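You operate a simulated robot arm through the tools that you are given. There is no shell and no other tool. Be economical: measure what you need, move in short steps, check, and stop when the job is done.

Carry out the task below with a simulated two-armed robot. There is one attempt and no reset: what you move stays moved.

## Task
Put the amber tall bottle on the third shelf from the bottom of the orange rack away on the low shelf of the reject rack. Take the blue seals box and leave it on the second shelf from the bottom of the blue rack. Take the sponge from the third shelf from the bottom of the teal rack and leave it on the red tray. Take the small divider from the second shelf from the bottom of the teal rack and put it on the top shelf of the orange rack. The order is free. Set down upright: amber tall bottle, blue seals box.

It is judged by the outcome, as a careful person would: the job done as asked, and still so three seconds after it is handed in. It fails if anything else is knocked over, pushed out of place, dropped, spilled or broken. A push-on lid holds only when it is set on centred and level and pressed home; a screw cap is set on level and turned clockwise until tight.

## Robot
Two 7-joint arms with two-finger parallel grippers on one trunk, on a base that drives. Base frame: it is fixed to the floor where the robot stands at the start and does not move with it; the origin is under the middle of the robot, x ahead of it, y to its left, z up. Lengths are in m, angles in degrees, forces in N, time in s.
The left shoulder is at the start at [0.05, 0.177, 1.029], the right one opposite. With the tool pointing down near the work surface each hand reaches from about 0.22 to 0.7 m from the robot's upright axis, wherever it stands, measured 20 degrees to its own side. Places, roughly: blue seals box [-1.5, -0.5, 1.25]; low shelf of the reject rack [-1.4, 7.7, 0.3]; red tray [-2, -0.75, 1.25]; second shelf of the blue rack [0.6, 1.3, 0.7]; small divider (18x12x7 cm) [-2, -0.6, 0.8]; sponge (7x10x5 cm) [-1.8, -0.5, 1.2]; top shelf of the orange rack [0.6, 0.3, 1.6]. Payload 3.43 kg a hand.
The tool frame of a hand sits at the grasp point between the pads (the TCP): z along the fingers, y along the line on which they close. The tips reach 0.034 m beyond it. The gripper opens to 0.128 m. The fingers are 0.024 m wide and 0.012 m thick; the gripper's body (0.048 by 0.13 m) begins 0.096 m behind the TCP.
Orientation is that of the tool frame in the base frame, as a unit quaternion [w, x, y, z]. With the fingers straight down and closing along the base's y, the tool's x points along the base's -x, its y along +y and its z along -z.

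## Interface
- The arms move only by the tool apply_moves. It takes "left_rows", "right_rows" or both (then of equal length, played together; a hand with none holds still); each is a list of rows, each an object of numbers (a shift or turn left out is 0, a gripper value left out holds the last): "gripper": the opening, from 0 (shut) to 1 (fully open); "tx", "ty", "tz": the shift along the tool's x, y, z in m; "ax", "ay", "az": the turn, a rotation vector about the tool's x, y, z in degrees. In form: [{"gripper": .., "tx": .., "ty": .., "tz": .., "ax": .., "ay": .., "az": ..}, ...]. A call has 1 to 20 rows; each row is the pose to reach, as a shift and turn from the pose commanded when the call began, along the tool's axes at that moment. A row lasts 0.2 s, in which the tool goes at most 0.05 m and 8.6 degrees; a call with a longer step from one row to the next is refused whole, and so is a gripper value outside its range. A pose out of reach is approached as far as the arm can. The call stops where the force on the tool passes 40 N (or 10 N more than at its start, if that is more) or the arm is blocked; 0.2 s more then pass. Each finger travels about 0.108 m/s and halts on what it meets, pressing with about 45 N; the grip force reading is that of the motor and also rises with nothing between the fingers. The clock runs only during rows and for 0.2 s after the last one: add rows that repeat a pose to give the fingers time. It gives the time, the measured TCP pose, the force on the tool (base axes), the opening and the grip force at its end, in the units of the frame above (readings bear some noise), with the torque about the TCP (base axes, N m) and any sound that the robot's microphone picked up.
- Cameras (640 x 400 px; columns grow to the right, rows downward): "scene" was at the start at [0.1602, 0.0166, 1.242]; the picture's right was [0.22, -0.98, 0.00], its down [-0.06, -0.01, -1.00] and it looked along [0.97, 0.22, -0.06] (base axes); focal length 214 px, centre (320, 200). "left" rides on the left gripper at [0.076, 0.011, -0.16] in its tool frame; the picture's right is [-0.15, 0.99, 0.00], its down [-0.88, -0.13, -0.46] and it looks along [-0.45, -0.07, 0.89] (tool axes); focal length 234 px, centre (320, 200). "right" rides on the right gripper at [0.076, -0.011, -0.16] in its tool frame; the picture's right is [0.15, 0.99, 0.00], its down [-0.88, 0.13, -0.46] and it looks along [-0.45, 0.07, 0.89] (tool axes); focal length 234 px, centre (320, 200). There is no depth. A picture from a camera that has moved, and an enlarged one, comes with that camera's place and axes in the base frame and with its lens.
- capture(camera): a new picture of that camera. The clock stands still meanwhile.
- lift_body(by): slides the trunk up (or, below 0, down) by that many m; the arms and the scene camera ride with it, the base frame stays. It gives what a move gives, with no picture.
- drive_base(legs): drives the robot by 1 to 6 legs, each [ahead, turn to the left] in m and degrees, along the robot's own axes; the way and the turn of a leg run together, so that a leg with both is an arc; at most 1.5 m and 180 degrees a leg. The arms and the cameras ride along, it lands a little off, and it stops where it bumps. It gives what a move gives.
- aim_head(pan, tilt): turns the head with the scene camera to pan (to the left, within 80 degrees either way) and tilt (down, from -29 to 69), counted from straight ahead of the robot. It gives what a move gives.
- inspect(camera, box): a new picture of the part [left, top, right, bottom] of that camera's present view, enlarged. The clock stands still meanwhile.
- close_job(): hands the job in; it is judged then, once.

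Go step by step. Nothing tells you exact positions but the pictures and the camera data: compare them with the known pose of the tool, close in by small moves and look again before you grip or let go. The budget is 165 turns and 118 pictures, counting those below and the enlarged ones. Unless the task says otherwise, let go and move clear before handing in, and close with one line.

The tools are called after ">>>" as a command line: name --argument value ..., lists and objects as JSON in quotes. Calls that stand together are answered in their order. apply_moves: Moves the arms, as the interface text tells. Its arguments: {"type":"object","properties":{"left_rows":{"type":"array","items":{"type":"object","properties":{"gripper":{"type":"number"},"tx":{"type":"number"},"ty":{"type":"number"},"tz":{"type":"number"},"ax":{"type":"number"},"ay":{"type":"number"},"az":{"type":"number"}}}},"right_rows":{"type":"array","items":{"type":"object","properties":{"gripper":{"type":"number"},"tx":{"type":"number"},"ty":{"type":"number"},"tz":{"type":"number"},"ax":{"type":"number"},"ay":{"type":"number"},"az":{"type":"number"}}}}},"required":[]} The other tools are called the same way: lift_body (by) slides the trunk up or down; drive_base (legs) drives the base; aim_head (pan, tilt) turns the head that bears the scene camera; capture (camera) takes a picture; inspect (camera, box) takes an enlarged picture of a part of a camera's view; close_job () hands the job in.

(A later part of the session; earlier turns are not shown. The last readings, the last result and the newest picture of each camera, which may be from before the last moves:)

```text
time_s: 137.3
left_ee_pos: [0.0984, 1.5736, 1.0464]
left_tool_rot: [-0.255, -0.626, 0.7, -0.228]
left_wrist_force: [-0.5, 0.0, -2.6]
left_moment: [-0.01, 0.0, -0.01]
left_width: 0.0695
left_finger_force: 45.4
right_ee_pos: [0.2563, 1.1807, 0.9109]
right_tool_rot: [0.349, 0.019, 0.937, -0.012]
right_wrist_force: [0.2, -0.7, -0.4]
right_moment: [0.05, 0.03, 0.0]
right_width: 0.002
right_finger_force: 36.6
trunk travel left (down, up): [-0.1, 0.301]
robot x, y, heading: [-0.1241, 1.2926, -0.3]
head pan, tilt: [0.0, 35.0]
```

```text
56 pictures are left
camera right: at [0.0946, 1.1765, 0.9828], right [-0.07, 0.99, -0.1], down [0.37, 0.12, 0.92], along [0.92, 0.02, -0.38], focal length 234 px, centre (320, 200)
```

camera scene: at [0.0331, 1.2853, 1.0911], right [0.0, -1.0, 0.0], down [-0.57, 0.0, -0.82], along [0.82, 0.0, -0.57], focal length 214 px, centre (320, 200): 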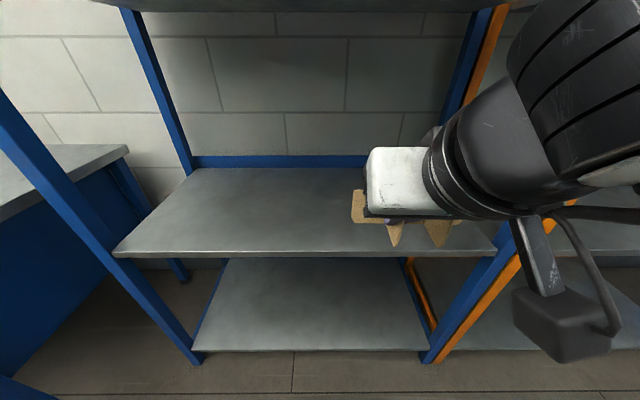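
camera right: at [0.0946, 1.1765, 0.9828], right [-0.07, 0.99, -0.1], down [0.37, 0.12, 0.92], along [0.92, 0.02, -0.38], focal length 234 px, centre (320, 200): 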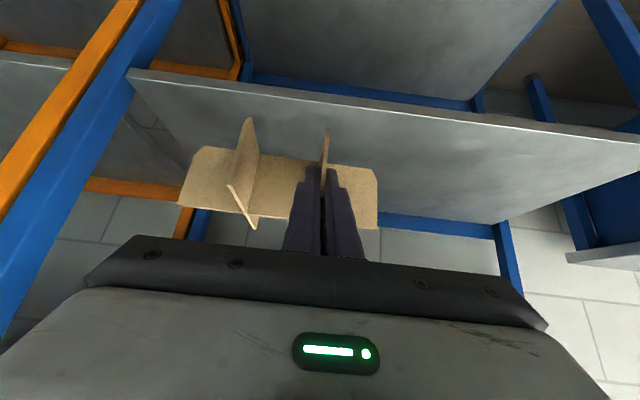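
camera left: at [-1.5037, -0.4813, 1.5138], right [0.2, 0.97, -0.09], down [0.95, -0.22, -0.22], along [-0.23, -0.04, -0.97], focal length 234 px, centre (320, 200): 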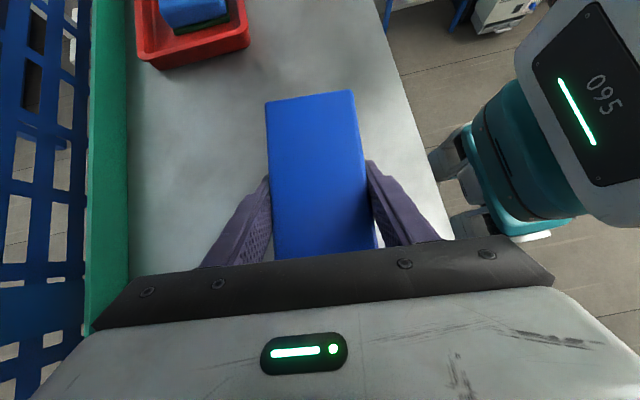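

Second shelf front edge is x≈0.33. I move the divider in over the shelf and lower it to just touch.

>>> apply_moves --right_rows '[{"tx": -0.025, "tz": 0.021, "ty": 0.014}, {"tx": -0.05, "tz": 0.042, "ty": 0.028}, {"tx": -0.075, "tz": 0.063, "ty": 0.042}, {"tx": -0.1, "tz": 0.084, "ty": 0.056}, {"tx": -0.1256, "tz": 0.1054, "ty": 0.07}, {"tx": -0.103, "tz": 0.132, "ty": 0.07}, {"tx": -0.08, "tz": 0.16, "ty": 0.07}, {"tx": -0.0575, "tz": 0.1865, "ty": 0.07}, {"tx": -0.0575, "tz": 0.1865, "ty": 0.07}]'

>>> capture --camera "scene"

>>> capture --camera "right"

```text
time_s: 139.3
left_ee_pos: [0.0995, 1.5733, 1.0452]
left_tool_rot: [-0.255, -0.626, 0.701, -0.228]
left_wrist_force: [0.5, -1.1, -2.5]
left_moment: [0.0, -0.04, 0.0]
left_width: 0.0696
left_finger_force: 44.6
right_ee_pos: [0.4248, 1.243, 0.8056]
right_tool_rot: [0.349, 0.019, 0.937, -0.012]
right_wrist_force: [0.3, -0.2, 0.5]
right_moment: [-0.02, 0.01, -0.05]
right_width: 0.0018
right_finger_force: 36.3
trunk travel left (down, up): [-0.1, 0.301]
robot x, y, heading: [-0.1292, 1.2889, -0.3]
head pan, tilt: [0.0, 35.0]
```

```text
55 pictures are left
camera scene: at [0.0331, 1.2853, 1.0911], right [0.0, -1.0, 0.0], down [-0.57, 0.0, -0.82], along [0.82, 0.0, -0.57], focal length 214 px, centre (320, 200)
```

scene: 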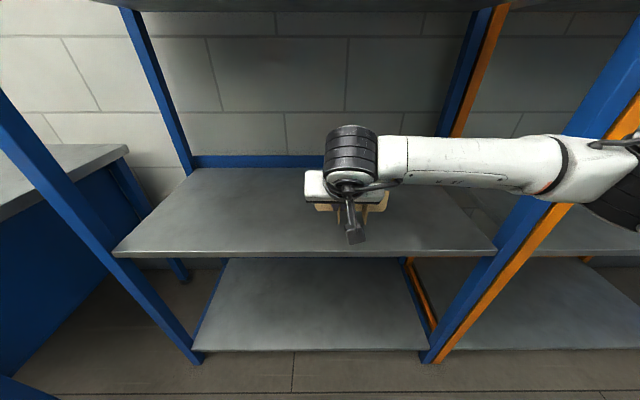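

```text
54 pictures are left
camera right: at [0.2624, 1.2386, 0.8773], right [-0.07, 0.99, -0.1], down [0.37, 0.12, 0.92], along [0.92, 0.02, -0.38], focal length 234 px, centre (320, 200)
```

right: 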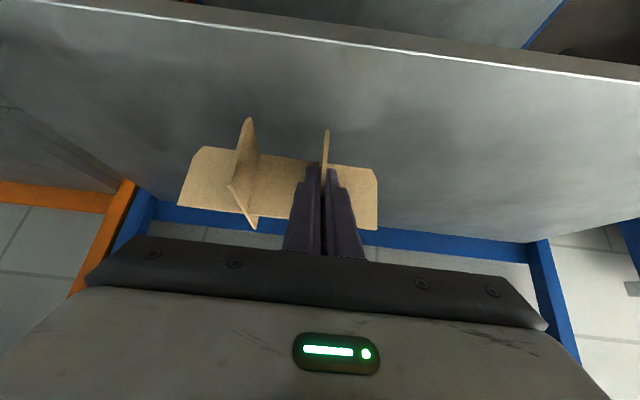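

>>> apply_moves --right_rows '[{"tx": 0.004, "tz": 0.005}, {"tx": 0.004, "tz": 0.005}, {"tx": 0.004, "tz": 0.005, "gripper": 0.35}, {"tx": 0.004, "tz": 0.005}, {"tx": 0.004, "tz": 0.005}]'

>>> capture --camera "right"

```text
time_s: 140.5
left_ee_pos: [0.0985, 1.5739, 1.0452]
left_tool_rot: [-0.255, -0.626, 0.701, -0.227]
left_wrist_force: [0.6, -0.5, -2.6]
left_moment: [0.02, -0.03, 0.0]
left_width: 0.0697
left_finger_force: 44.8
right_ee_pos: [0.4242, 1.2418, 0.8009]
right_tool_rot: [0.349, 0.019, 0.937, -0.012]
right_wrist_force: [-0.5, 0.7, -0.3]
right_moment: [0.01, -0.03, -0.01]
right_width: 0.0447
right_finger_force: 0.0
trunk travel left (down, up): [-0.1, 0.301]
robot x, y, heading: [-0.1256, 1.292, -0.2]
head pan, tilt: [0.0, 35.0]
```

```text
53 pictures are left
camera right: at [0.2626, 1.2382, 0.8719], right [-0.07, 0.99, -0.1], down [0.37, 0.12, 0.92], along [0.92, 0.02, -0.38], focal length 234 px, centre (320, 200)
```

right: 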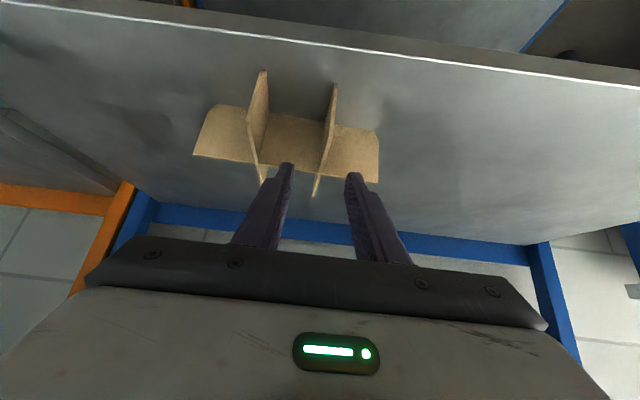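

The blue shelf is lower than I assumed (z≈0.70), so the divider settled a few cm but landed flat and upright. I regrasp it with a flatter hand (~27° pitch).

>>> apply_moves --right_rows '[{"tx": 0.007, "tz": -0.006}, {"tx": 0.007, "tz": -0.006, "ay": -8}, {"tx": 0.007, "tz": -0.006, "ay": -16}, {"tx": 0.007, "tz": -0.006, "ay": -23}, {"tx": 0.025, "tz": 0.015, "ay": -23}, {"tx": 0.042, "tz": 0.036, "ay": -23}, {"tx": 0.042, "tz": 0.036, "ay": -23}]'

>>> capture --camera "right"

>>> inspect --camera "scene" --box '[240, 120, 460, 260]'

```text
time_s: 142.1
left_ee_pos: [0.0991, 1.5727, 1.0455]
left_tool_rot: [-0.255, -0.626, 0.701, -0.228]
left_wrist_force: [-1.3, -0.1, -3.4]
left_moment: [0.02, -0.02, -0.01]
left_width: 0.0696
left_finger_force: 44.6
right_ee_pos: [0.4167, 1.2419, 0.7453]
right_tool_rot: [0.528, 0.017, 0.849, -0.015]
right_wrist_force: [-0.5, -0.4, -0.7]
right_moment: [-0.03, -0.01, 0.01]
right_width: 0.0449
right_finger_force: 0.0
trunk travel left (down, up): [-0.1, 0.301]
robot x, y, heading: [-0.1258, 1.29, -0.4]
head pan, tilt: [0.0, 35.0]
```

```text
52 pictures are left
camera right: at [0.2398, 1.2382, 0.7472], right [-0.02, 0.99, -0.14], down [-0.01, 0.14, 0.99], along [1.0, 0.02, 0.01], focal length 234 px, centre (320, 200)
```

right: 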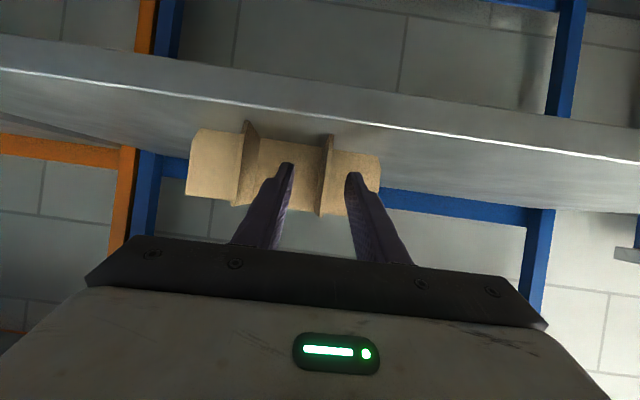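

```text
2.86 times, centred on (350, 190) of scene
camera zoom: at [0.0331, 1.2853, 1.0911], right [0.0, -1.0, 0.0], down [-0.57, 0.0, -0.82], along [0.82, 0.0, -0.57], focal length 613 px, centre (234, 229)
```

zoom: 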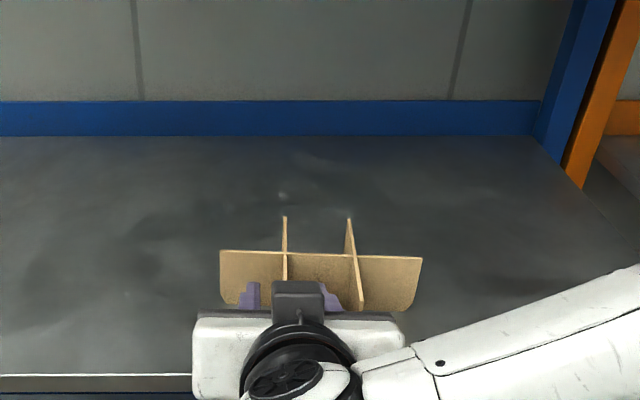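

The slat is between the fingers at mid-height. I close and lift.

>>> apply_moves --right_rows '[{"gripper": 0}, {}, {}, {}, {"tx": -0.018, "tz": -0.009}, {"tx": -0.045, "tz": -0.023}, {"tx": -0.071, "tz": -0.036}, {"tx": -0.071, "tz": -0.036}]'

>>> capture --camera "right"

```text
time_s: 143.9
left_ee_pos: [0.0984, 1.5722, 1.046]
left_tool_rot: [-0.255, -0.626, 0.701, -0.227]
left_wrist_force: [0.1, -0.5, -2.2]
left_moment: [0.0, -0.03, -0.03]
left_width: 0.0697
left_finger_force: 45.2
right_ee_pos: [0.4147, 1.2444, 0.8241]
right_tool_rot: [0.529, 0.016, 0.849, -0.015]
right_wrist_force: [-0.4, 1.0, 0.2]
right_moment: [0.02, 0.02, -0.03]
right_width: 0.0021
right_finger_force: 35.9
trunk travel left (down, up): [-0.1, 0.301]
robot x, y, heading: [-0.1294, 1.2872, -0.3]
head pan, tilt: [0.0, 35.0]
```

```text
50 pictures are left
camera right: at [0.2376, 1.2401, 0.827], right [-0.02, 0.99, -0.14], down [-0.01, 0.14, 0.99], along [1.0, 0.02, 0.01], focal length 234 px, centre (320, 200)
```

right: 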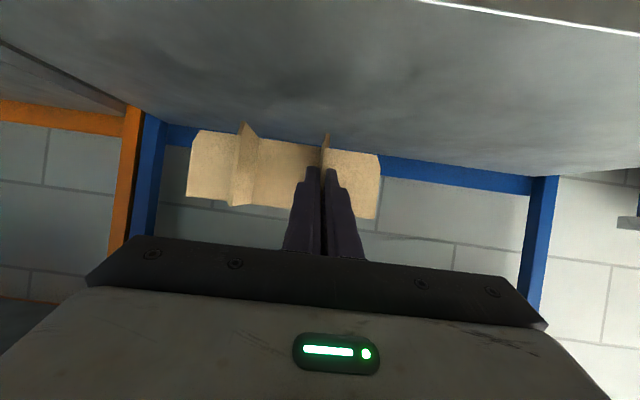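

Held again, now near-level fingers. I back out, raise the trunk fully, and move over to the orange rack.

>>> drive_base --legs '[[-0.55, 0], [0, -90], [0.75, 0], [0, 90]]'

>>> lift_body --by 0.3

>>> aim_head --pan 0 --tilt -10

>>> capture --camera "scene"

```text
time_s: 158.3
left_ee_pos: [-0.4525, 0.8186, 1.045]
left_tool_rot: [-0.261, -0.61, 0.715, -0.222]
left_wrist_force: [0.0, 0.6, -1.8]
left_moment: [0.02, 0.01, 0.0]
left_width: 0.0696
left_finger_force: 44.7
right_ee_pos: [-0.1527, 0.4745, 0.8237]
right_tool_rot: [0.527, 0.037, 0.848, -0.028]
right_wrist_force: [-0.6, -0.6, -0.6]
right_moment: [0.03, 0.01, -0.02]
right_width: 0.0021
right_finger_force: 36.4
trunk travel left (down, up): [-0.1, 0.301]
robot x, y, heading: [-0.6919, 0.5463, -3.1]
head pan, tilt: [0.0, 35.0]
```

```text
time_s: 161.3
left_ee_pos: [-0.4519, 0.8188, 1.3455]
left_tool_rot: [-0.26, -0.61, 0.715, -0.222]
left_wrist_force: [-0.2, 0.5, -2.8]
left_moment: [0.02, -0.01, 0.0]
left_width: 0.0696
left_finger_force: 44.8
right_ee_pos: [-0.1529, 0.4748, 1.1239]
right_tool_rot: [0.527, 0.037, 0.848, -0.028]
right_wrist_force: [-0.3, -0.2, 0.1]
right_moment: [0.03, 0.03, 0.02]
right_width: 0.0022
right_finger_force: 36.1
trunk travel left (down, up): [-0.4, 0.001]
robot x, y, heading: [-0.6931, 0.5429, -3.1]
head pan, tilt: [0.0, 35.0]
```

```text
time_s: 162.4
left_ee_pos: [-0.453, 0.8199, 1.3447]
left_tool_rot: [-0.26, -0.61, 0.715, -0.221]
left_wrist_force: [-0.2, 0.3, -1.5]
left_moment: [0.03, -0.03, 0.01]
left_width: 0.0697
left_finger_force: 44.9
right_ee_pos: [-0.1528, 0.4742, 1.1242]
right_tool_rot: [0.528, 0.037, 0.848, -0.028]
right_wrist_force: [-0.7, 0.6, 0.1]
right_moment: [-0.03, -0.01, 0.01]
right_width: 0.0021
right_finger_force: 36.8
trunk travel left (down, up): [-0.4, 0.001]
robot x, y, heading: [-0.6911, 0.5401, -3.5]
head pan, tilt: [0.0, -10.0]
```

```text
49 pictures are left
camera scene: at [-0.5351, 0.5339, 1.4624], right [-0.05, -1.0, 0.0], down [0.17, -0.01, -0.98], along [0.98, -0.05, 0.17], focal length 214 px, centre (320, 200)
```

scene: 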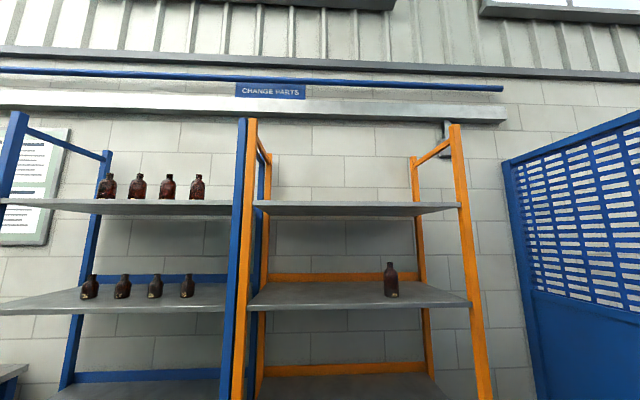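

The orange top shelf is empty (edge z≈1.59, y -0.12 to 0.78). I raise the right hand with the divider to above that height.

>>> apply_moves --right_rows '[{"tx": -0.037, "tz": -0.024, "ty": -0.01}, {"tx": -0.074, "tz": -0.048, "ty": -0.02}, {"tx": -0.111, "tz": -0.072, "ty": -0.03}, {"tx": -0.148, "tz": -0.096, "ty": -0.04}, {"tx": -0.185, "tz": -0.12, "ty": -0.05}, {"tx": -0.222, "tz": -0.144, "ty": -0.06}, {"tx": -0.259, "tz": -0.168, "ty": -0.07}, {"tx": -0.296, "tz": -0.192, "ty": -0.08}, {"tx": -0.333, "tz": -0.216, "ty": -0.09}, {"tx": -0.37, "tz": -0.24, "ty": -0.1}, {"tx": -0.407, "tz": -0.264, "ty": -0.11}, {"tx": -0.444, "tz": -0.288, "ty": -0.12}, {"tx": -0.481, "tz": -0.312, "ty": -0.12}, {"tx": -0.481, "tz": -0.312, "ty": -0.12}]'

>>> capture --camera "right"

```text
time_s: 165.4
left_ee_pos: [-0.4518, 0.8165, 1.3458]
left_tool_rot: [-0.26, -0.61, 0.716, -0.22]
left_wrist_force: [0.4, -0.9, -2.2]
left_moment: [0.06, 0.0, -0.05]
left_width: 0.0694
left_finger_force: 44.9
right_ee_pos: [-0.2315, 0.3617, 1.691]
right_tool_rot: [0.528, 0.038, 0.848, -0.027]
right_wrist_force: [-0.3, -0.8, -0.3]
right_moment: [0.05, 0.01, 0.11]
right_width: 0.0024
right_finger_force: 36.1
right hand out of reach, approached as far as the arm can: row 13, 14
trunk travel left (down, up): [-0.4, 0.001]
robot x, y, heading: [-0.6891, 0.5452, -3.0]
head pan, tilt: [0.0, -10.0]
```

```text
48 pictures are left
camera right: at [-0.4079, 0.3656, 1.6938], right [0.03, 0.99, -0.14], down [-0.01, 0.14, 0.99], along [1.0, -0.03, 0.01], focal length 234 px, centre (320, 200)
```

right: 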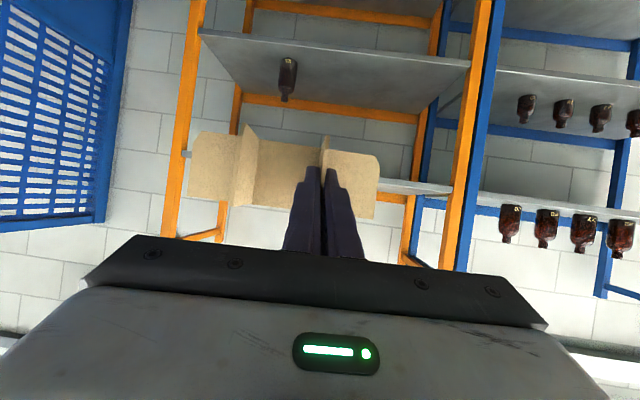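

The top shelf is at z≈1.60 and the divider's bottom at ≈1.65. I drive forward, then check.

>>> drive_base --legs '[[0.5, 3]]'

>>> capture --camera "scene"

>>> capture --camera "right"

```text
time_s: 168.4
left_ee_pos: [0.0344, 0.8141, 1.3446]
left_tool_rot: [-0.255, -0.626, 0.701, -0.227]
left_wrist_force: [0.0, -0.8, -3.0]
left_moment: [0.0, 0.01, 0.0]
left_width: 0.0696
left_finger_force: 44.8
right_ee_pos: [0.2747, 0.373, 1.6926]
right_tool_rot: [0.528, 0.017, 0.849, -0.015]
right_wrist_force: [0.8, -0.9, -0.9]
right_moment: [0.02, 0.03, -0.01]
right_width: 0.0023
right_finger_force: 37.3
trunk travel left (down, up): [-0.4, 0.001]
robot x, y, heading: [-0.1903, 0.529, -0.3]
head pan, tilt: [0.0, -10.0]
```

```text
47 pictures are left
camera scene: at [-0.036, 0.5262, 1.4624], right [-0.01, -1.0, 0.0], down [0.17, 0.0, -0.98], along [0.98, -0.01, 0.17], focal length 214 px, centre (320, 200)
```

scene: 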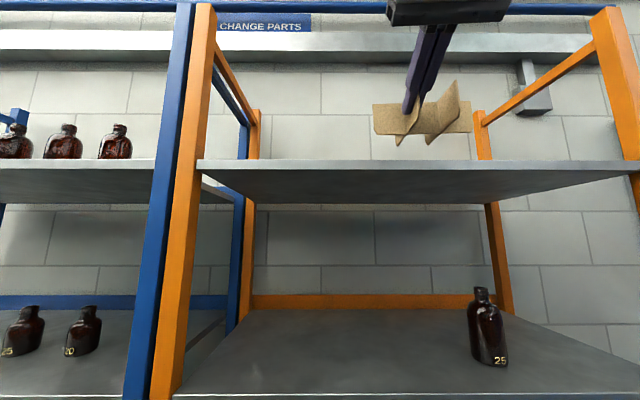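

```text
46 pictures are left
camera right: at [0.0977, 0.3688, 1.6943], right [-0.02, 0.99, -0.14], down [-0.01, 0.14, 0.99], along [1.0, 0.02, 0.01], focal length 234 px, centre (320, 200)
```

right: 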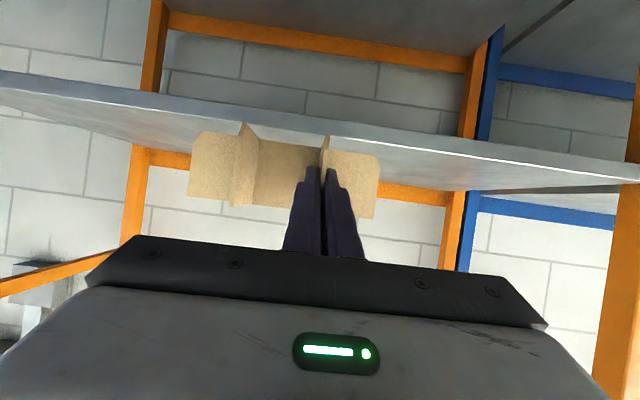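

Edge of top shelf: x≈0.40, z≈1.62. The divider clears it by ~3 cm. I drive in another 0.2 m.

>>> drive_base --legs '[[0.2, 0]]'

>>> capture --camera "right"

>>> capture --camera "scene"

```text
time_s: 170.0
left_ee_pos: [0.2311, 0.8121, 1.3452]
left_tool_rot: [-0.256, -0.625, 0.702, -0.228]
left_wrist_force: [0.4, -0.5, -1.9]
left_moment: [0.0, 0.03, -0.01]
left_width: 0.0695
left_finger_force: 44.9
right_ee_pos: [0.4709, 0.3695, 1.6917]
right_tool_rot: [0.528, 0.019, 0.849, -0.016]
right_wrist_force: [1.3, -0.6, -0.8]
right_moment: [0.06, 0.04, 0.0]
right_width: 0.0021
right_finger_force: 36.7
trunk travel left (down, up): [-0.4, 0.001]
robot x, y, heading: [0.0034, 0.5279, -0.5]
head pan, tilt: [0.0, -10.0]
```

```text
45 pictures are left
camera right: at [0.2944, 0.3666, 1.6943], right [-0.02, 0.99, -0.14], down [-0.01, 0.14, 0.99], along [1.0, 0.02, 0.01], focal length 234 px, centre (320, 200)
```

right: 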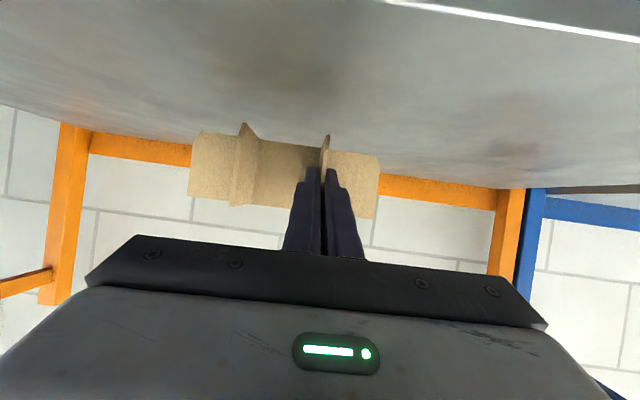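

```text
44 pictures are left
camera scene: at [0.1611, 0.5243, 1.4624], right [-0.01, -1.0, 0.0], down [0.17, 0.0, -0.98], along [0.98, -0.01, 0.17], focal length 214 px, centre (320, 200)
```

scene: 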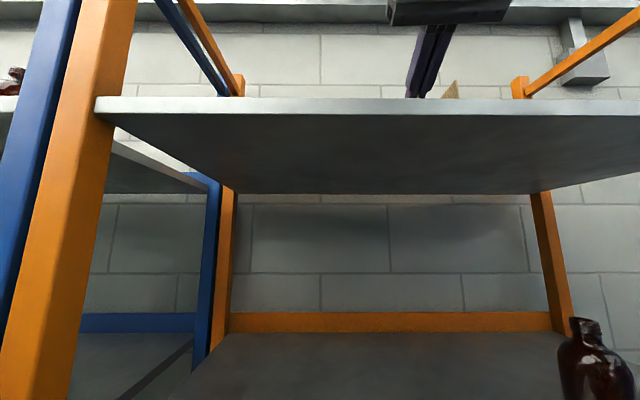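

>>> apply_moves --right_rows '[{"tx": 0.008, "tz": 0.004}, {"tx": 0.016, "tz": 0.008}, {"tx": 0.016, "tz": 0.008}]'

>>> inspect --camera "right" --box '[160, 90, 420, 252]'

```text
time_s: 170.8
left_ee_pos: [0.23, 0.8119, 1.3462]
left_tool_rot: [-0.255, -0.625, 0.701, -0.228]
left_wrist_force: [-0.1, -0.2, -1.6]
left_moment: [0.05, 0.01, 0.0]
left_width: 0.0693
left_finger_force: 44.6
right_ee_pos: [0.4694, 0.3712, 1.6735]
right_tool_rot: [0.529, 0.018, 0.848, -0.016]
right_wrist_force: [1.2, -1.2, -0.4]
right_moment: [0.0, 0.04, -0.01]
right_width: 0.002
right_finger_force: 36.6
trunk travel left (down, up): [-0.4, 0.001]
robot x, y, heading: [0.0043, 0.5293, -0.6]
head pan, tilt: [0.0, -10.0]
```

```text
2.46 times, centred on (290, 171) of right
camera zoom: at [0.293, 0.3671, 1.6758], right [-0.02, 0.99, -0.14], down [-0.01, 0.14, 0.99], along [1.0, 0.02, 0.01], focal length 576 px, centre (394, 271)
```

zoom: 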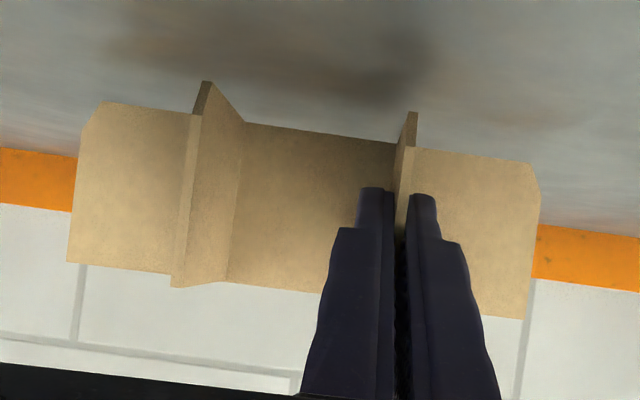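

>>> apply_moves --right_rows '[{"tx": 0.004, "tz": 0.002}, {"tx": 0.009, "tz": 0.0045}, {"tx": 0.009, "tz": 0.0045}]'

>>> inspect --camera "right" --box '[160, 90, 420, 252]'

```text
time_s: 171.6
left_ee_pos: [0.2303, 0.812, 1.3461]
left_tool_rot: [-0.254, -0.625, 0.702, -0.228]
left_wrist_force: [-0.3, 0.2, -2.8]
left_moment: [0.04, 0.0, 0.02]
left_width: 0.0697
left_finger_force: 45.2
right_ee_pos: [0.4702, 0.3699, 1.665]
right_tool_rot: [0.529, 0.018, 0.848, -0.016]
right_wrist_force: [-0.1, 0.2, 4.0]
right_moment: [0.18, -0.15, -0.04]
right_width: 0.0019
right_finger_force: 36.3
trunk travel left (down, up): [-0.4, 0.001]
robot x, y, heading: [0.0067, 0.5235, -0.6]
head pan, tilt: [0.0, -10.0]
```

```text
2.46 times, centred on (290, 171) of right
camera zoom: at [0.2932, 0.3669, 1.6666], right [-0.02, 0.99, -0.14], down [-0.02, 0.14, 0.99], along [1.0, 0.02, 0.01], focal length 576 px, centre (394, 271)
```

zoom: 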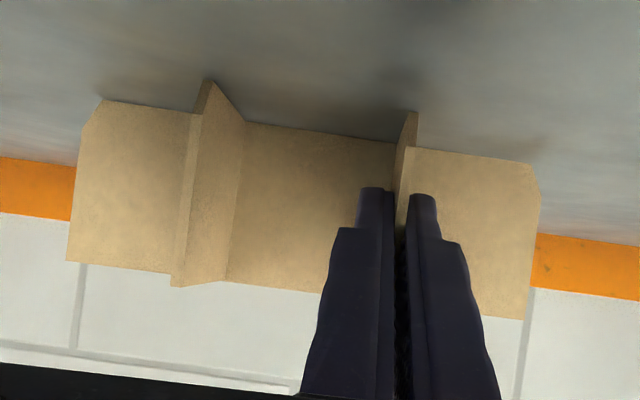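

Contact is felt (4 N). I release and withdraw straight back.

>>> apply_moves --right_rows '[{"gripper": 0.3}, {}, {}, {"tz": -0.027, "tx": 0.012}, {"tz": -0.067, "tx": 0.033}, {"tz": -0.107, "tx": 0.053}, {"tz": -0.107, "tx": 0.053}]'

>>> capture --camera "right"

```text
time_s: 173.2
left_ee_pos: [0.2315, 0.8127, 1.3448]
left_tool_rot: [-0.257, -0.625, 0.702, -0.228]
left_wrist_force: [-0.1, -0.8, -2.2]
left_moment: [0.01, 0.04, -0.01]
left_width: 0.0699
left_finger_force: 45.5
right_ee_pos: [0.3526, 0.3783, 1.6619]
right_tool_rot: [0.528, 0.018, 0.849, -0.016]
right_wrist_force: [-0.6, -1.2, -0.2]
right_moment: [-0.01, 0.03, 0.02]
right_width: 0.0382
right_finger_force: 0.0
trunk travel left (down, up): [-0.4, 0.001]
robot x, y, heading: [0.003, 0.5319, -0.7]
head pan, tilt: [0.0, -10.0]
```

```text
41 pictures are left
camera right: at [0.1753, 0.3746, 1.6639], right [-0.02, 0.99, -0.14], down [-0.01, 0.14, 0.99], along [1.0, 0.02, 0.01], focal length 234 px, centre (320, 200)
```

right: 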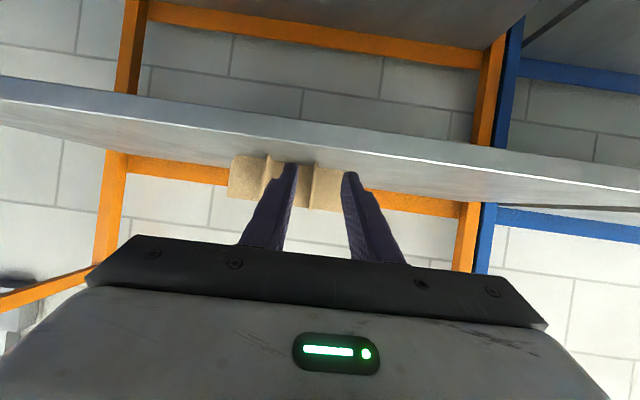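

The divider stands flat on the orange top shelf. Next the amber bottle "25" at about (0.485, 0.155, shelf z≈1.197): I back off, shift right, and lower the right hand.

>>> drive_base --legs '[[-0.4, 0], [0, -89.5], [0.22, 0], [0, 90]]'

>>> apply_moves --right_rows '[{"gripper": 1, "tx": 0.036, "tz": 0.018}, {"tx": 0.072, "tz": 0.036}, {"tx": 0.108, "tz": 0.055}, {"tx": 0.144, "tz": 0.073}, {"tx": 0.18, "tz": 0.091}, {"tx": 0.216, "tz": 0.109}, {"tx": 0.252, "tz": 0.128}, {"tx": 0.288, "tz": 0.146}, {"tx": 0.324, "tz": 0.164}, {"tx": 0.352, "tz": 0.18}, {"tx": 0.352, "tz": 0.18}]'

>>> aim_head --pan -5 --tilt 15

>>> capture --camera "scene"

>>> capture --camera "right"

```text
time_s: 184.7
left_ee_pos: [-0.1746, 0.5908, 1.3447]
left_tool_rot: [-0.256, -0.623, 0.704, -0.227]
left_wrist_force: [0.3, -0.5, -1.2]
left_moment: [0.02, 0.0, -0.02]
left_width: 0.0699
left_finger_force: 45.2
right_ee_pos: [-0.0561, 0.155, 1.6627]
right_tool_rot: [0.528, 0.022, 0.849, -0.018]
right_wrist_force: [0.1, -0.3, 0.1]
right_moment: [-0.02, 0.01, 0.0]
right_width: 0.0384
right_finger_force: 0.1
trunk travel left (down, up): [-0.4, 0.001]
robot x, y, heading: [-0.399, 0.3093, -1.0]
head pan, tilt: [0.0, -10.0]
```

```text
time_s: 187.1
left_ee_pos: [-0.1745, 0.5909, 1.3449]
left_tool_rot: [-0.255, -0.623, 0.704, -0.227]
left_wrist_force: [-1.1, -1.6, -1.9]
left_moment: [0.01, -0.04, -0.01]
left_width: 0.0694
left_finger_force: 45.1
right_ee_pos: [-0.0345, 0.1685, 1.2886]
right_tool_rot: [0.528, 0.021, 0.849, -0.018]
right_wrist_force: [0.7, -0.1, 0.7]
right_moment: [0.04, -0.02, -0.02]
right_width: 0.1277
right_finger_force: 0.1
right hand out of reach, approached as far as the arm can: row 9, 10, 11
trunk travel left (down, up): [-0.4, 0.001]
robot x, y, heading: [-0.3997, 0.3111, -0.9]
head pan, tilt: [0.0, -10.0]
```

```text
time_s: 187.9
left_ee_pos: [-0.1742, 0.5909, 1.3457]
left_tool_rot: [-0.255, -0.623, 0.704, -0.227]
left_wrist_force: [-0.4, 0.1, -2.0]
left_moment: [0.01, 0.03, 0.0]
left_width: 0.0698
left_finger_force: 44.7
right_ee_pos: [-0.0343, 0.1687, 1.2867]
right_tool_rot: [0.528, 0.022, 0.849, -0.018]
right_wrist_force: [-0.1, 0.4, 0.4]
right_moment: [-0.02, -0.04, 0.03]
right_width: 0.1279
right_finger_force: 0.1
trunk travel left (down, up): [-0.4, 0.001]
robot x, y, heading: [-0.3998, 0.3085, -0.8]
head pan, tilt: [-5.0, 15.0]
```

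```text
40 pictures are left
camera scene: at [-0.2382, 0.2955, 1.4232], right [-0.1, -0.99, 0.0], down [-0.26, 0.03, -0.97], along [0.96, -0.1, -0.26], focal length 214 px, centre (320, 200)
```

scene: 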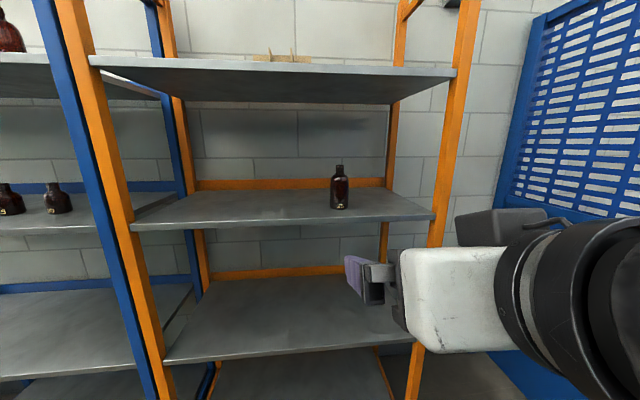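

```text
39 pictures are left
camera right: at [-0.2116, 0.1668, 1.2906], right [-0.01, 0.99, -0.14], down [-0.01, 0.14, 0.99], along [1.0, 0.01, 0.01], focal length 234 px, centre (320, 200)
```

right: 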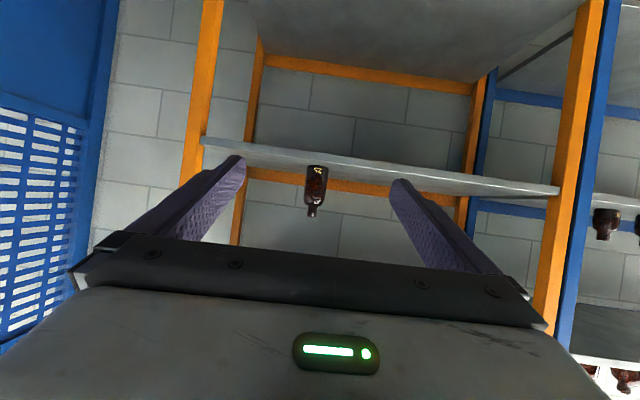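

Bottle 14.5 cm tall at y≈0.15, centre x≈0.505. I drive forward so the hand is just in front of it.

>>> drive_base --legs '[[0.38, 0.8]]'

>>> capture --camera "right"

>>> aim_head --pan -15 --tilt 20

>>> capture --camera "scene"

```text
time_s: 190.3
left_ee_pos: [0.2018, 0.5919, 1.3455]
left_tool_rot: [-0.254, -0.628, 0.699, -0.228]
left_wrist_force: [-0.8, -0.5, -1.8]
left_moment: [0.02, 0.04, -0.06]
left_width: 0.0697
left_finger_force: 45.1
right_ee_pos: [0.3473, 0.1701, 1.2885]
right_tool_rot: [0.528, 0.014, 0.849, -0.014]
right_wrist_force: [-0.2, 0.0, -0.5]
right_moment: [0.0, 0.0, 0.0]
right_width: 0.128
right_finger_force: 0.0
trunk travel left (down, up): [-0.4, 0.001]
robot x, y, heading: [-0.0194, 0.3076, -0.1]
head pan, tilt: [-5.0, 15.0]
```

```text
38 pictures are left
camera right: at [0.1716, 0.1664, 1.2905], right [-0.02, 0.99, -0.14], down [-0.01, 0.14, 0.99], along [1.0, 0.03, 0.01], focal length 234 px, centre (320, 200)
```

right: 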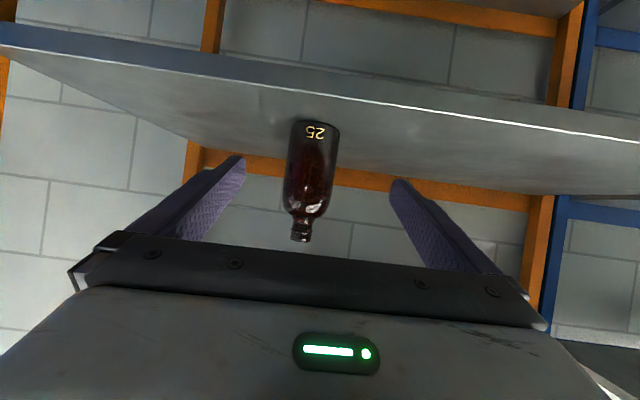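

```text
time_s: 191.1
left_ee_pos: [0.2026, 0.5912, 1.3463]
left_tool_rot: [-0.254, -0.627, 0.7, -0.229]
left_wrist_force: [1.1, 0.4, -2.8]
left_moment: [0.01, -0.03, -0.01]
left_width: 0.0697
left_finger_force: 44.7
right_ee_pos: [0.3481, 0.1717, 1.2884]
right_tool_rot: [0.528, 0.015, 0.849, -0.015]
right_wrist_force: [0.7, -1.0, -0.1]
right_moment: [0.03, 0.02, -0.01]
right_width: 0.1279
right_finger_force: 0.0
trunk travel left (down, up): [-0.4, 0.001]
robot x, y, heading: [-0.0237, 0.3027, -0.1]
head pan, tilt: [-15.0, 20.0]
```

```text
37 pictures are left
camera scene: at [0.1394, 0.2788, 1.415], right [-0.26, -0.97, 0.0], down [-0.33, 0.09, -0.94], along [0.91, -0.24, -0.34], focal length 214 px, centre (320, 200)
```

scene: 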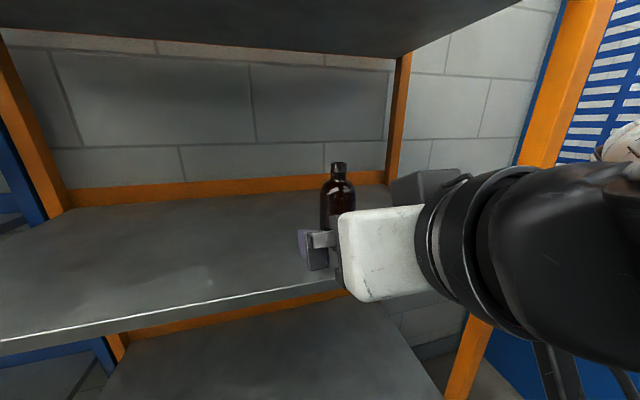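

>>> apply_moves --right_rows '[{"tx": 0.008, "tz": 0.004, "ty": -0.009}, {"tx": -0.005, "tz": 0.04, "ty": -0.009}, {"tx": -0.019, "tz": 0.08, "ty": -0.009}, {"tx": -0.032, "tz": 0.115, "ty": -0.009}, {"tx": -0.039, "tz": 0.134, "ty": -0.009}, {"tx": -0.039, "tz": 0.134, "ty": -0.009}]'

>>> capture --camera "right"

```text
time_s: 192.5
left_ee_pos: [0.2013, 0.592, 1.3454]
left_tool_rot: [-0.255, -0.628, 0.699, -0.23]
left_wrist_force: [-1.1, 0.8, -1.2]
left_moment: [0.03, -0.02, 0.0]
left_width: 0.0694
left_finger_force: 45.1
right_ee_pos: [0.4833, 0.1575, 1.2633]
right_tool_rot: [0.527, 0.015, 0.849, -0.015]
right_wrist_force: [0.3, -0.2, 1.0]
right_moment: [0.02, 0.01, 0.02]
right_width: 0.1284
right_finger_force: 0.1
right hand out of reach, approached as far as the arm can: row 1
trunk travel left (down, up): [-0.4, 0.001]
robot x, y, heading: [-0.0206, 0.3063, 0.0]
head pan, tilt: [-15.0, 20.0]
```

```text
36 pictures are left
camera right: at [0.3064, 0.1524, 1.2666], right [-0.02, 0.99, -0.14], down [-0.01, 0.14, 0.99], along [1.0, 0.03, 0.01], focal length 234 px, centre (320, 200)
```

right: 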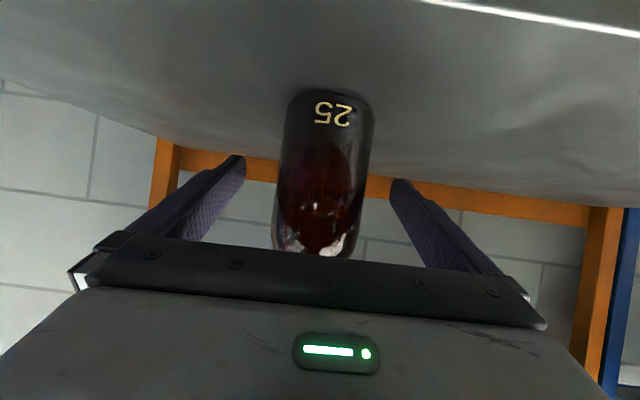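

The bottle is centred between the pads. I close and lift.

>>> apply_moves --right_rows '[{"gripper": 0}, {}, {}, {}, {}]'

>>> apply_moves --right_rows '[{"tx": -0.013, "tz": -0.007}, {"tx": -0.036, "tz": -0.018}, {"tx": -0.058, "tz": -0.03}, {"tx": -0.058, "tz": -0.03}]'

>>> capture --camera "right"

```text
time_s: 193.7
left_ee_pos: [0.2014, 0.5915, 1.3458]
left_tool_rot: [-0.255, -0.627, 0.7, -0.229]
left_wrist_force: [0.2, 0.2, -2.0]
left_moment: [0.0, -0.01, 0.02]
left_width: 0.0697
left_finger_force: 44.9
right_ee_pos: [0.4828, 0.1577, 1.2637]
right_tool_rot: [0.528, 0.016, 0.849, -0.014]
right_wrist_force: [0.4, -1.1, -1.1]
right_moment: [0.06, -0.08, -0.02]
right_width: 0.0653
right_finger_force: 44.9
trunk travel left (down, up): [-0.4, 0.001]
robot x, y, heading: [-0.0224, 0.3071, -0.1]
head pan, tilt: [-15.0, 20.0]
```

```text
time_s: 194.7
left_ee_pos: [0.2025, 0.5907, 1.3461]
left_tool_rot: [-0.254, -0.627, 0.699, -0.229]
left_wrist_force: [0.2, 0.4, -2.1]
left_moment: [0.06, 0.0, -0.02]
left_width: 0.0699
left_finger_force: 45.6
right_ee_pos: [0.4837, 0.1578, 1.3298]
right_tool_rot: [0.528, 0.015, 0.849, -0.015]
right_wrist_force: [-0.7, 0.5, -2.0]
right_moment: [0.01, 0.0, 0.0]
right_width: 0.0652
right_finger_force: 44.8
trunk travel left (down, up): [-0.4, 0.001]
robot x, y, heading: [-0.0214, 0.3058, -0.1]
head pan, tilt: [-15.0, 20.0]
```

```text
35 pictures are left
camera right: at [0.307, 0.1536, 1.3321], right [-0.02, 0.99, -0.14], down [-0.01, 0.14, 0.99], along [1.0, 0.03, 0.01], focal length 234 px, centre (320, 200)
```

right: 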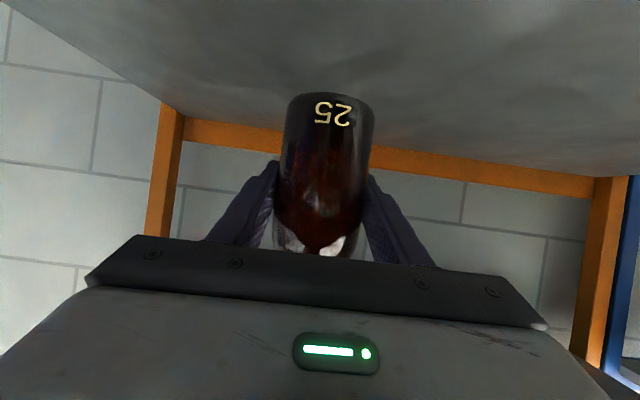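

The bottle is held upright. I back out, retract it, and go to the blue rack to place the box.

>>> drive_base --legs '[[-0.5, 0]]'

>>> apply_moves --right_rows '[{"tz": -0.036, "tx": 0.018}, {"tz": -0.071, "tx": 0.036}, {"tz": -0.09, "tx": 0.045}, {"tz": -0.09, "tx": 0.045}]'

>>> drive_base --legs '[[0, 90], [0.88, 0], [0, -90]]'

>>> lift_body --by -0.2

>>> aim_head --pan 10 --tilt 25

>>> capture --camera "scene"

```text
time_s: 197.6
left_ee_pos: [-0.3038, 0.5902, 1.3456]
left_tool_rot: [-0.253, -0.632, 0.695, -0.23]
left_wrist_force: [0.5, -0.6, -1.4]
left_moment: [0.04, 0.0, 0.01]
left_width: 0.0696
left_finger_force: 45.0
right_ee_pos: [-0.0183, 0.1622, 1.3295]
right_tool_rot: [0.528, 0.01, 0.849, -0.011]
right_wrist_force: [-0.4, -0.7, -2.5]
right_moment: [0.03, -0.02, 0.03]
right_width: 0.0653
right_finger_force: 45.3
trunk travel left (down, up): [-0.4, 0.001]
robot x, y, heading: [-0.5253, 0.3035, 0.8]
head pan, tilt: [-15.0, 20.0]
```

```text
time_s: 198.6
left_ee_pos: [-0.3034, 0.5915, 1.344]
left_tool_rot: [-0.253, -0.632, 0.695, -0.231]
left_wrist_force: [0.4, 0.8, -2.2]
left_moment: [0.05, 0.01, -0.01]
left_width: 0.0698
left_finger_force: 44.9
right_ee_pos: [-0.1153, 0.164, 1.3297]
right_tool_rot: [0.528, 0.01, 0.849, -0.011]
right_wrist_force: [-0.2, -0.6, -2.7]
right_moment: [0.02, 0.02, 0.0]
right_width: 0.0651
right_finger_force: 44.9
trunk travel left (down, up): [-0.4, 0.001]
robot x, y, heading: [-0.5271, 0.3043, 0.5]
head pan, tilt: [-15.0, 20.0]
```

```text
time_s: 210.9
left_ee_pos: [-0.2877, 1.4628, 1.3457]
left_tool_rot: [-0.256, -0.621, 0.706, -0.226]
left_wrist_force: [0.5, 1.1, -2.2]
left_moment: [0.04, -0.01, 0.03]
left_width: 0.0698
left_finger_force: 44.9
right_ee_pos: [-0.115, 1.0294, 1.3283]
right_tool_rot: [0.527, 0.024, 0.849, -0.019]
right_wrist_force: [-0.3, 0.4, -1.7]
right_moment: [-0.01, 0.01, 0.01]
right_width: 0.0649
right_finger_force: 45.4
trunk travel left (down, up): [-0.4, 0.001]
robot x, y, heading: [-0.5156, 1.1816, -1.3]
head pan, tilt: [-15.0, 20.0]
```

```text
time_s: 213.1
left_ee_pos: [-0.2888, 1.4626, 1.1455]
left_tool_rot: [-0.257, -0.62, 0.706, -0.226]
left_wrist_force: [0.2, 1.3, -2.8]
left_moment: [0.02, -0.01, 0.01]
left_width: 0.0697
left_finger_force: 44.4
right_ee_pos: [-0.1145, 1.0304, 1.1286]
right_tool_rot: [0.527, 0.023, 0.849, -0.019]
right_wrist_force: [-0.5, -0.6, -2.8]
right_moment: [0.01, -0.02, 0.0]
right_width: 0.0649
right_finger_force: 45.4
trunk travel left (down, up): [-0.2, 0.201]
robot x, y, heading: [-0.516, 1.1825, -1.3]
head pan, tilt: [-15.0, 20.0]
```

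```text
time_s: 214.0
left_ee_pos: [-0.2882, 1.4623, 1.1458]
left_tool_rot: [-0.257, -0.621, 0.705, -0.227]
left_wrist_force: [0.4, -0.8, -2.9]
left_moment: [0.01, 0.02, -0.04]
left_width: 0.0696
left_finger_force: 44.6
right_ee_pos: [-0.1145, 1.0304, 1.1284]
right_tool_rot: [0.527, 0.024, 0.849, -0.02]
right_wrist_force: [0.4, -0.9, -1.3]
right_moment: [-0.01, 0.03, 0.02]
right_width: 0.0647
right_finger_force: 44.8
trunk travel left (down, up): [-0.2, 0.201]
robot x, y, heading: [-0.521, 1.1836, -1.4]
head pan, tilt: [10.0, 25.0]
```

```text
34 pictures are left
camera scene: at [-0.3555, 1.1914, 1.2068], right [0.15, -0.99, 0.0], down [-0.42, -0.06, -0.91], along [0.9, 0.14, -0.42], focal length 214 px, centre (320, 200)
```

scene: 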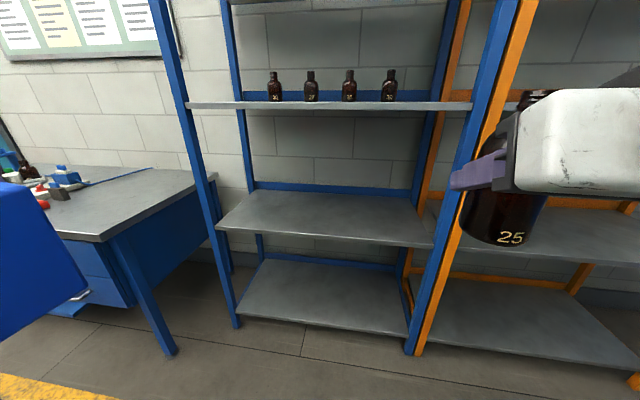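

The shelf is clear. I bring the box forward and down in front of me, ready to drive it into the second shelf.

>>> apply_moves --left_rows '[{"tx": -0.0111, "ty": -0.0313, "tz": 0.0246}, {"tx": -0.0222, "ty": -0.0625, "tz": 0.0493}, {"tx": -0.0333, "ty": -0.0938, "tz": 0.0739}, {"tx": -0.0444, "ty": -0.1251, "tz": 0.0985}, {"tx": -0.0555, "ty": -0.1564, "tz": 0.1232}, {"tx": -0.0665, "ty": -0.1876, "tz": 0.1478}, {"tx": -0.0776, "ty": -0.2189, "tz": 0.1725}, {"tx": -0.0887, "ty": -0.2502, "tz": 0.1971}, {"tx": -0.0998, "ty": -0.2815, "tz": 0.2217}, {"tx": -0.1109, "ty": -0.3127, "tz": 0.2464}, {"tx": -0.122, "ty": -0.344, "tz": 0.271}, {"tx": -0.122, "ty": -0.344, "tz": 0.271}]'

>>> capture --camera "scene"

```text
time_s: 216.6
left_ee_pos: [0.0425, 1.3372, 0.8607]
left_tool_rot: [-0.257, -0.62, 0.705, -0.227]
left_wrist_force: [0.7, 0.5, -2.0]
left_moment: [0.01, -0.01, -0.03]
left_width: 0.0696
left_finger_force: 44.4
right_ee_pos: [-0.1138, 1.0298, 1.1291]
right_tool_rot: [0.527, 0.023, 0.849, -0.019]
right_wrist_force: [0.2, 0.0, -1.7]
right_moment: [0.0, -0.02, 0.0]
right_width: 0.0649
right_finger_force: 44.8
trunk travel left (down, up): [-0.2, 0.201]
robot x, y, heading: [-0.5165, 1.1843, -1.2]
head pan, tilt: [10.0, 25.0]
```

```text
33 pictures are left
camera scene: at [-0.3554, 1.1914, 1.2068], right [0.15, -0.99, 0.0], down [-0.42, -0.06, -0.91], along [0.9, 0.14, -0.42], focal length 214 px, centre (320, 200)
```

scene: 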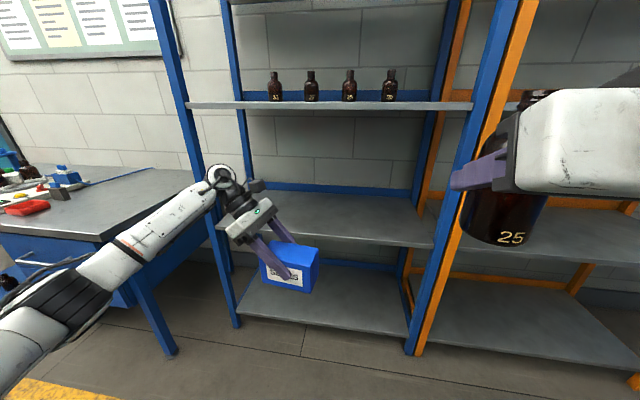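

>>> drive_base --legs '[[0.41, 1.2]]'

>>> capture --camera "scene"

>>> capture --camera "left"

```text
time_s: 219.1
left_ee_pos: [0.4487, 1.3407, 0.8613]
left_tool_rot: [-0.255, -0.626, 0.701, -0.228]
left_wrist_force: [-1.5, 0.7, -2.7]
left_moment: [0.01, -0.02, -0.02]
left_width: 0.0694
left_finger_force: 45.2
right_ee_pos: [0.297, 1.0299, 1.1297]
right_tool_rot: [0.528, 0.017, 0.849, -0.016]
right_wrist_force: [0.2, 0.1, -2.1]
right_moment: [-0.02, -0.02, -0.02]
right_width: 0.0648
right_finger_force: 44.7
trunk travel left (down, up): [-0.2, 0.201]
robot x, y, heading: [-0.1102, 1.1798, -0.4]
head pan, tilt: [10.0, 25.0]
```

```text
32 pictures are left
camera scene: at [0.0532, 1.188, 1.2068], right [0.17, -0.99, 0.0], down [-0.42, -0.07, -0.91], along [0.89, 0.15, -0.42], focal length 214 px, centre (320, 200)
```

scene: 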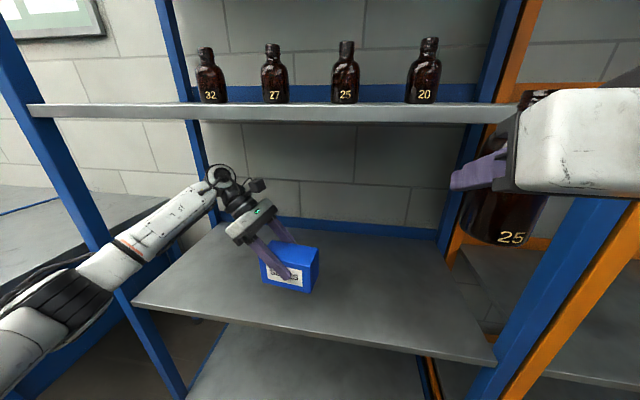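

```text
31 pictures are left
camera left: at [0.4426, 1.3857, 1.0304], right [-0.97, 0.22, -0.09], down [0.24, 0.95, -0.22], along [0.04, -0.23, -0.97], focal length 234 px, centre (320, 200)
```

left: 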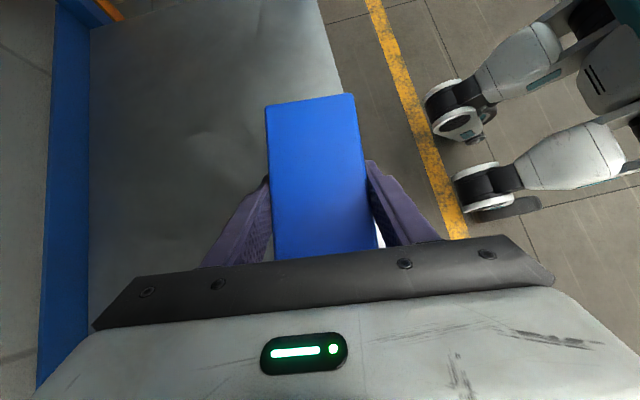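

Shelf edge confirmed at x≈0.378. I push the box 3.5 cm further in and lower it to just above the shelf.

>>> apply_moves --left_rows '[{"ty": -0.035}, {"ty": -0.035, "tx": -0.02, "tz": 0.024}, {"ty": -0.035, "tx": -0.04, "tz": 0.047}, {"ty": -0.035, "tx": -0.048, "tz": 0.057}, {"ty": -0.035, "tx": -0.048, "tz": 0.057}]'

>>> inspect --camera "scene" --box '[180, 200, 400, 338]'

```text
time_s: 220.3
left_ee_pos: [0.4835, 1.3371, 0.7872]
left_tool_rot: [-0.254, -0.626, 0.701, -0.228]
left_wrist_force: [-0.3, -0.5, -2.3]
left_moment: [0.01, 0.0, 0.02]
left_width: 0.0694
left_finger_force: 45.2
right_ee_pos: [0.2965, 1.0301, 1.13]
right_tool_rot: [0.528, 0.017, 0.849, -0.016]
right_wrist_force: [-0.4, 0.3, -1.6]
right_moment: [-0.01, -0.03, -0.01]
right_width: 0.0651
right_finger_force: 45.5
trunk travel left (down, up): [-0.2, 0.201]
robot x, y, heading: [-0.1091, 1.1766, -0.4]
head pan, tilt: [10.0, 25.0]
```

```text
2.90 times, centred on (290, 269) of scene
camera zoom: at [0.053, 1.188, 1.2068], right [0.17, -0.99, 0.0], down [-0.42, -0.07, -0.91], along [0.89, 0.15, -0.42], focal length 622 px, centre (407, 0)
```

zoom: 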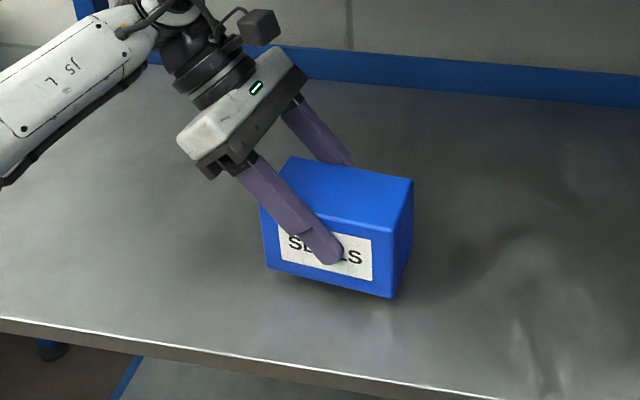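

>>> apply_moves --left_rows '[{"tx": -0.003, "tz": 0.004}, {"tx": -0.006, "tz": 0.0075}, {"tx": -0.006, "tz": 0.0075}]'

```text
time_s: 221.1
left_ee_pos: [0.4835, 1.3362, 0.7779]
left_tool_rot: [-0.256, -0.625, 0.701, -0.227]
left_wrist_force: [-0.4, 0.2, -2.3]
left_moment: [0.05, -0.03, 0.0]
left_width: 0.0697
left_finger_force: 44.8
right_ee_pos: [0.2969, 1.0315, 1.1291]
right_tool_rot: [0.528, 0.017, 0.849, -0.016]
right_wrist_force: [0.4, -0.4, -1.9]
right_moment: [0.0, 0.02, 0.0]
right_width: 0.065
right_finger_force: 44.8
trunk travel left (down, up): [-0.2, 0.201]
robot x, y, heading: [-0.1096, 1.1744, -0.5]
head pan, tilt: [10.0, 25.0]
```

>>> apply_moves --left_rows '[{"tx": -0.002, "tz": 0.0025}, {"tx": -0.004, "tz": 0.005}, {"tx": -0.004, "tz": 0.005}]'

```text
time_s: 221.9
left_ee_pos: [0.4838, 1.3365, 0.7701]
left_tool_rot: [-0.255, -0.626, 0.701, -0.228]
left_wrist_force: [0.0, 0.0, -2.9]
left_moment: [0.0, 0.02, -0.02]
left_width: 0.0693
left_finger_force: 45.0
right_ee_pos: [0.2968, 1.0306, 1.1298]
right_tool_rot: [0.528, 0.017, 0.849, -0.016]
right_wrist_force: [0.4, -0.5, -2.0]
right_moment: [0.05, 0.0, -0.02]
right_width: 0.0648
right_finger_force: 45.2
trunk travel left (down, up): [-0.2, 0.201]
robot x, y, heading: [-0.108, 1.1796, -0.5]
head pan, tilt: [10.0, 25.0]
```

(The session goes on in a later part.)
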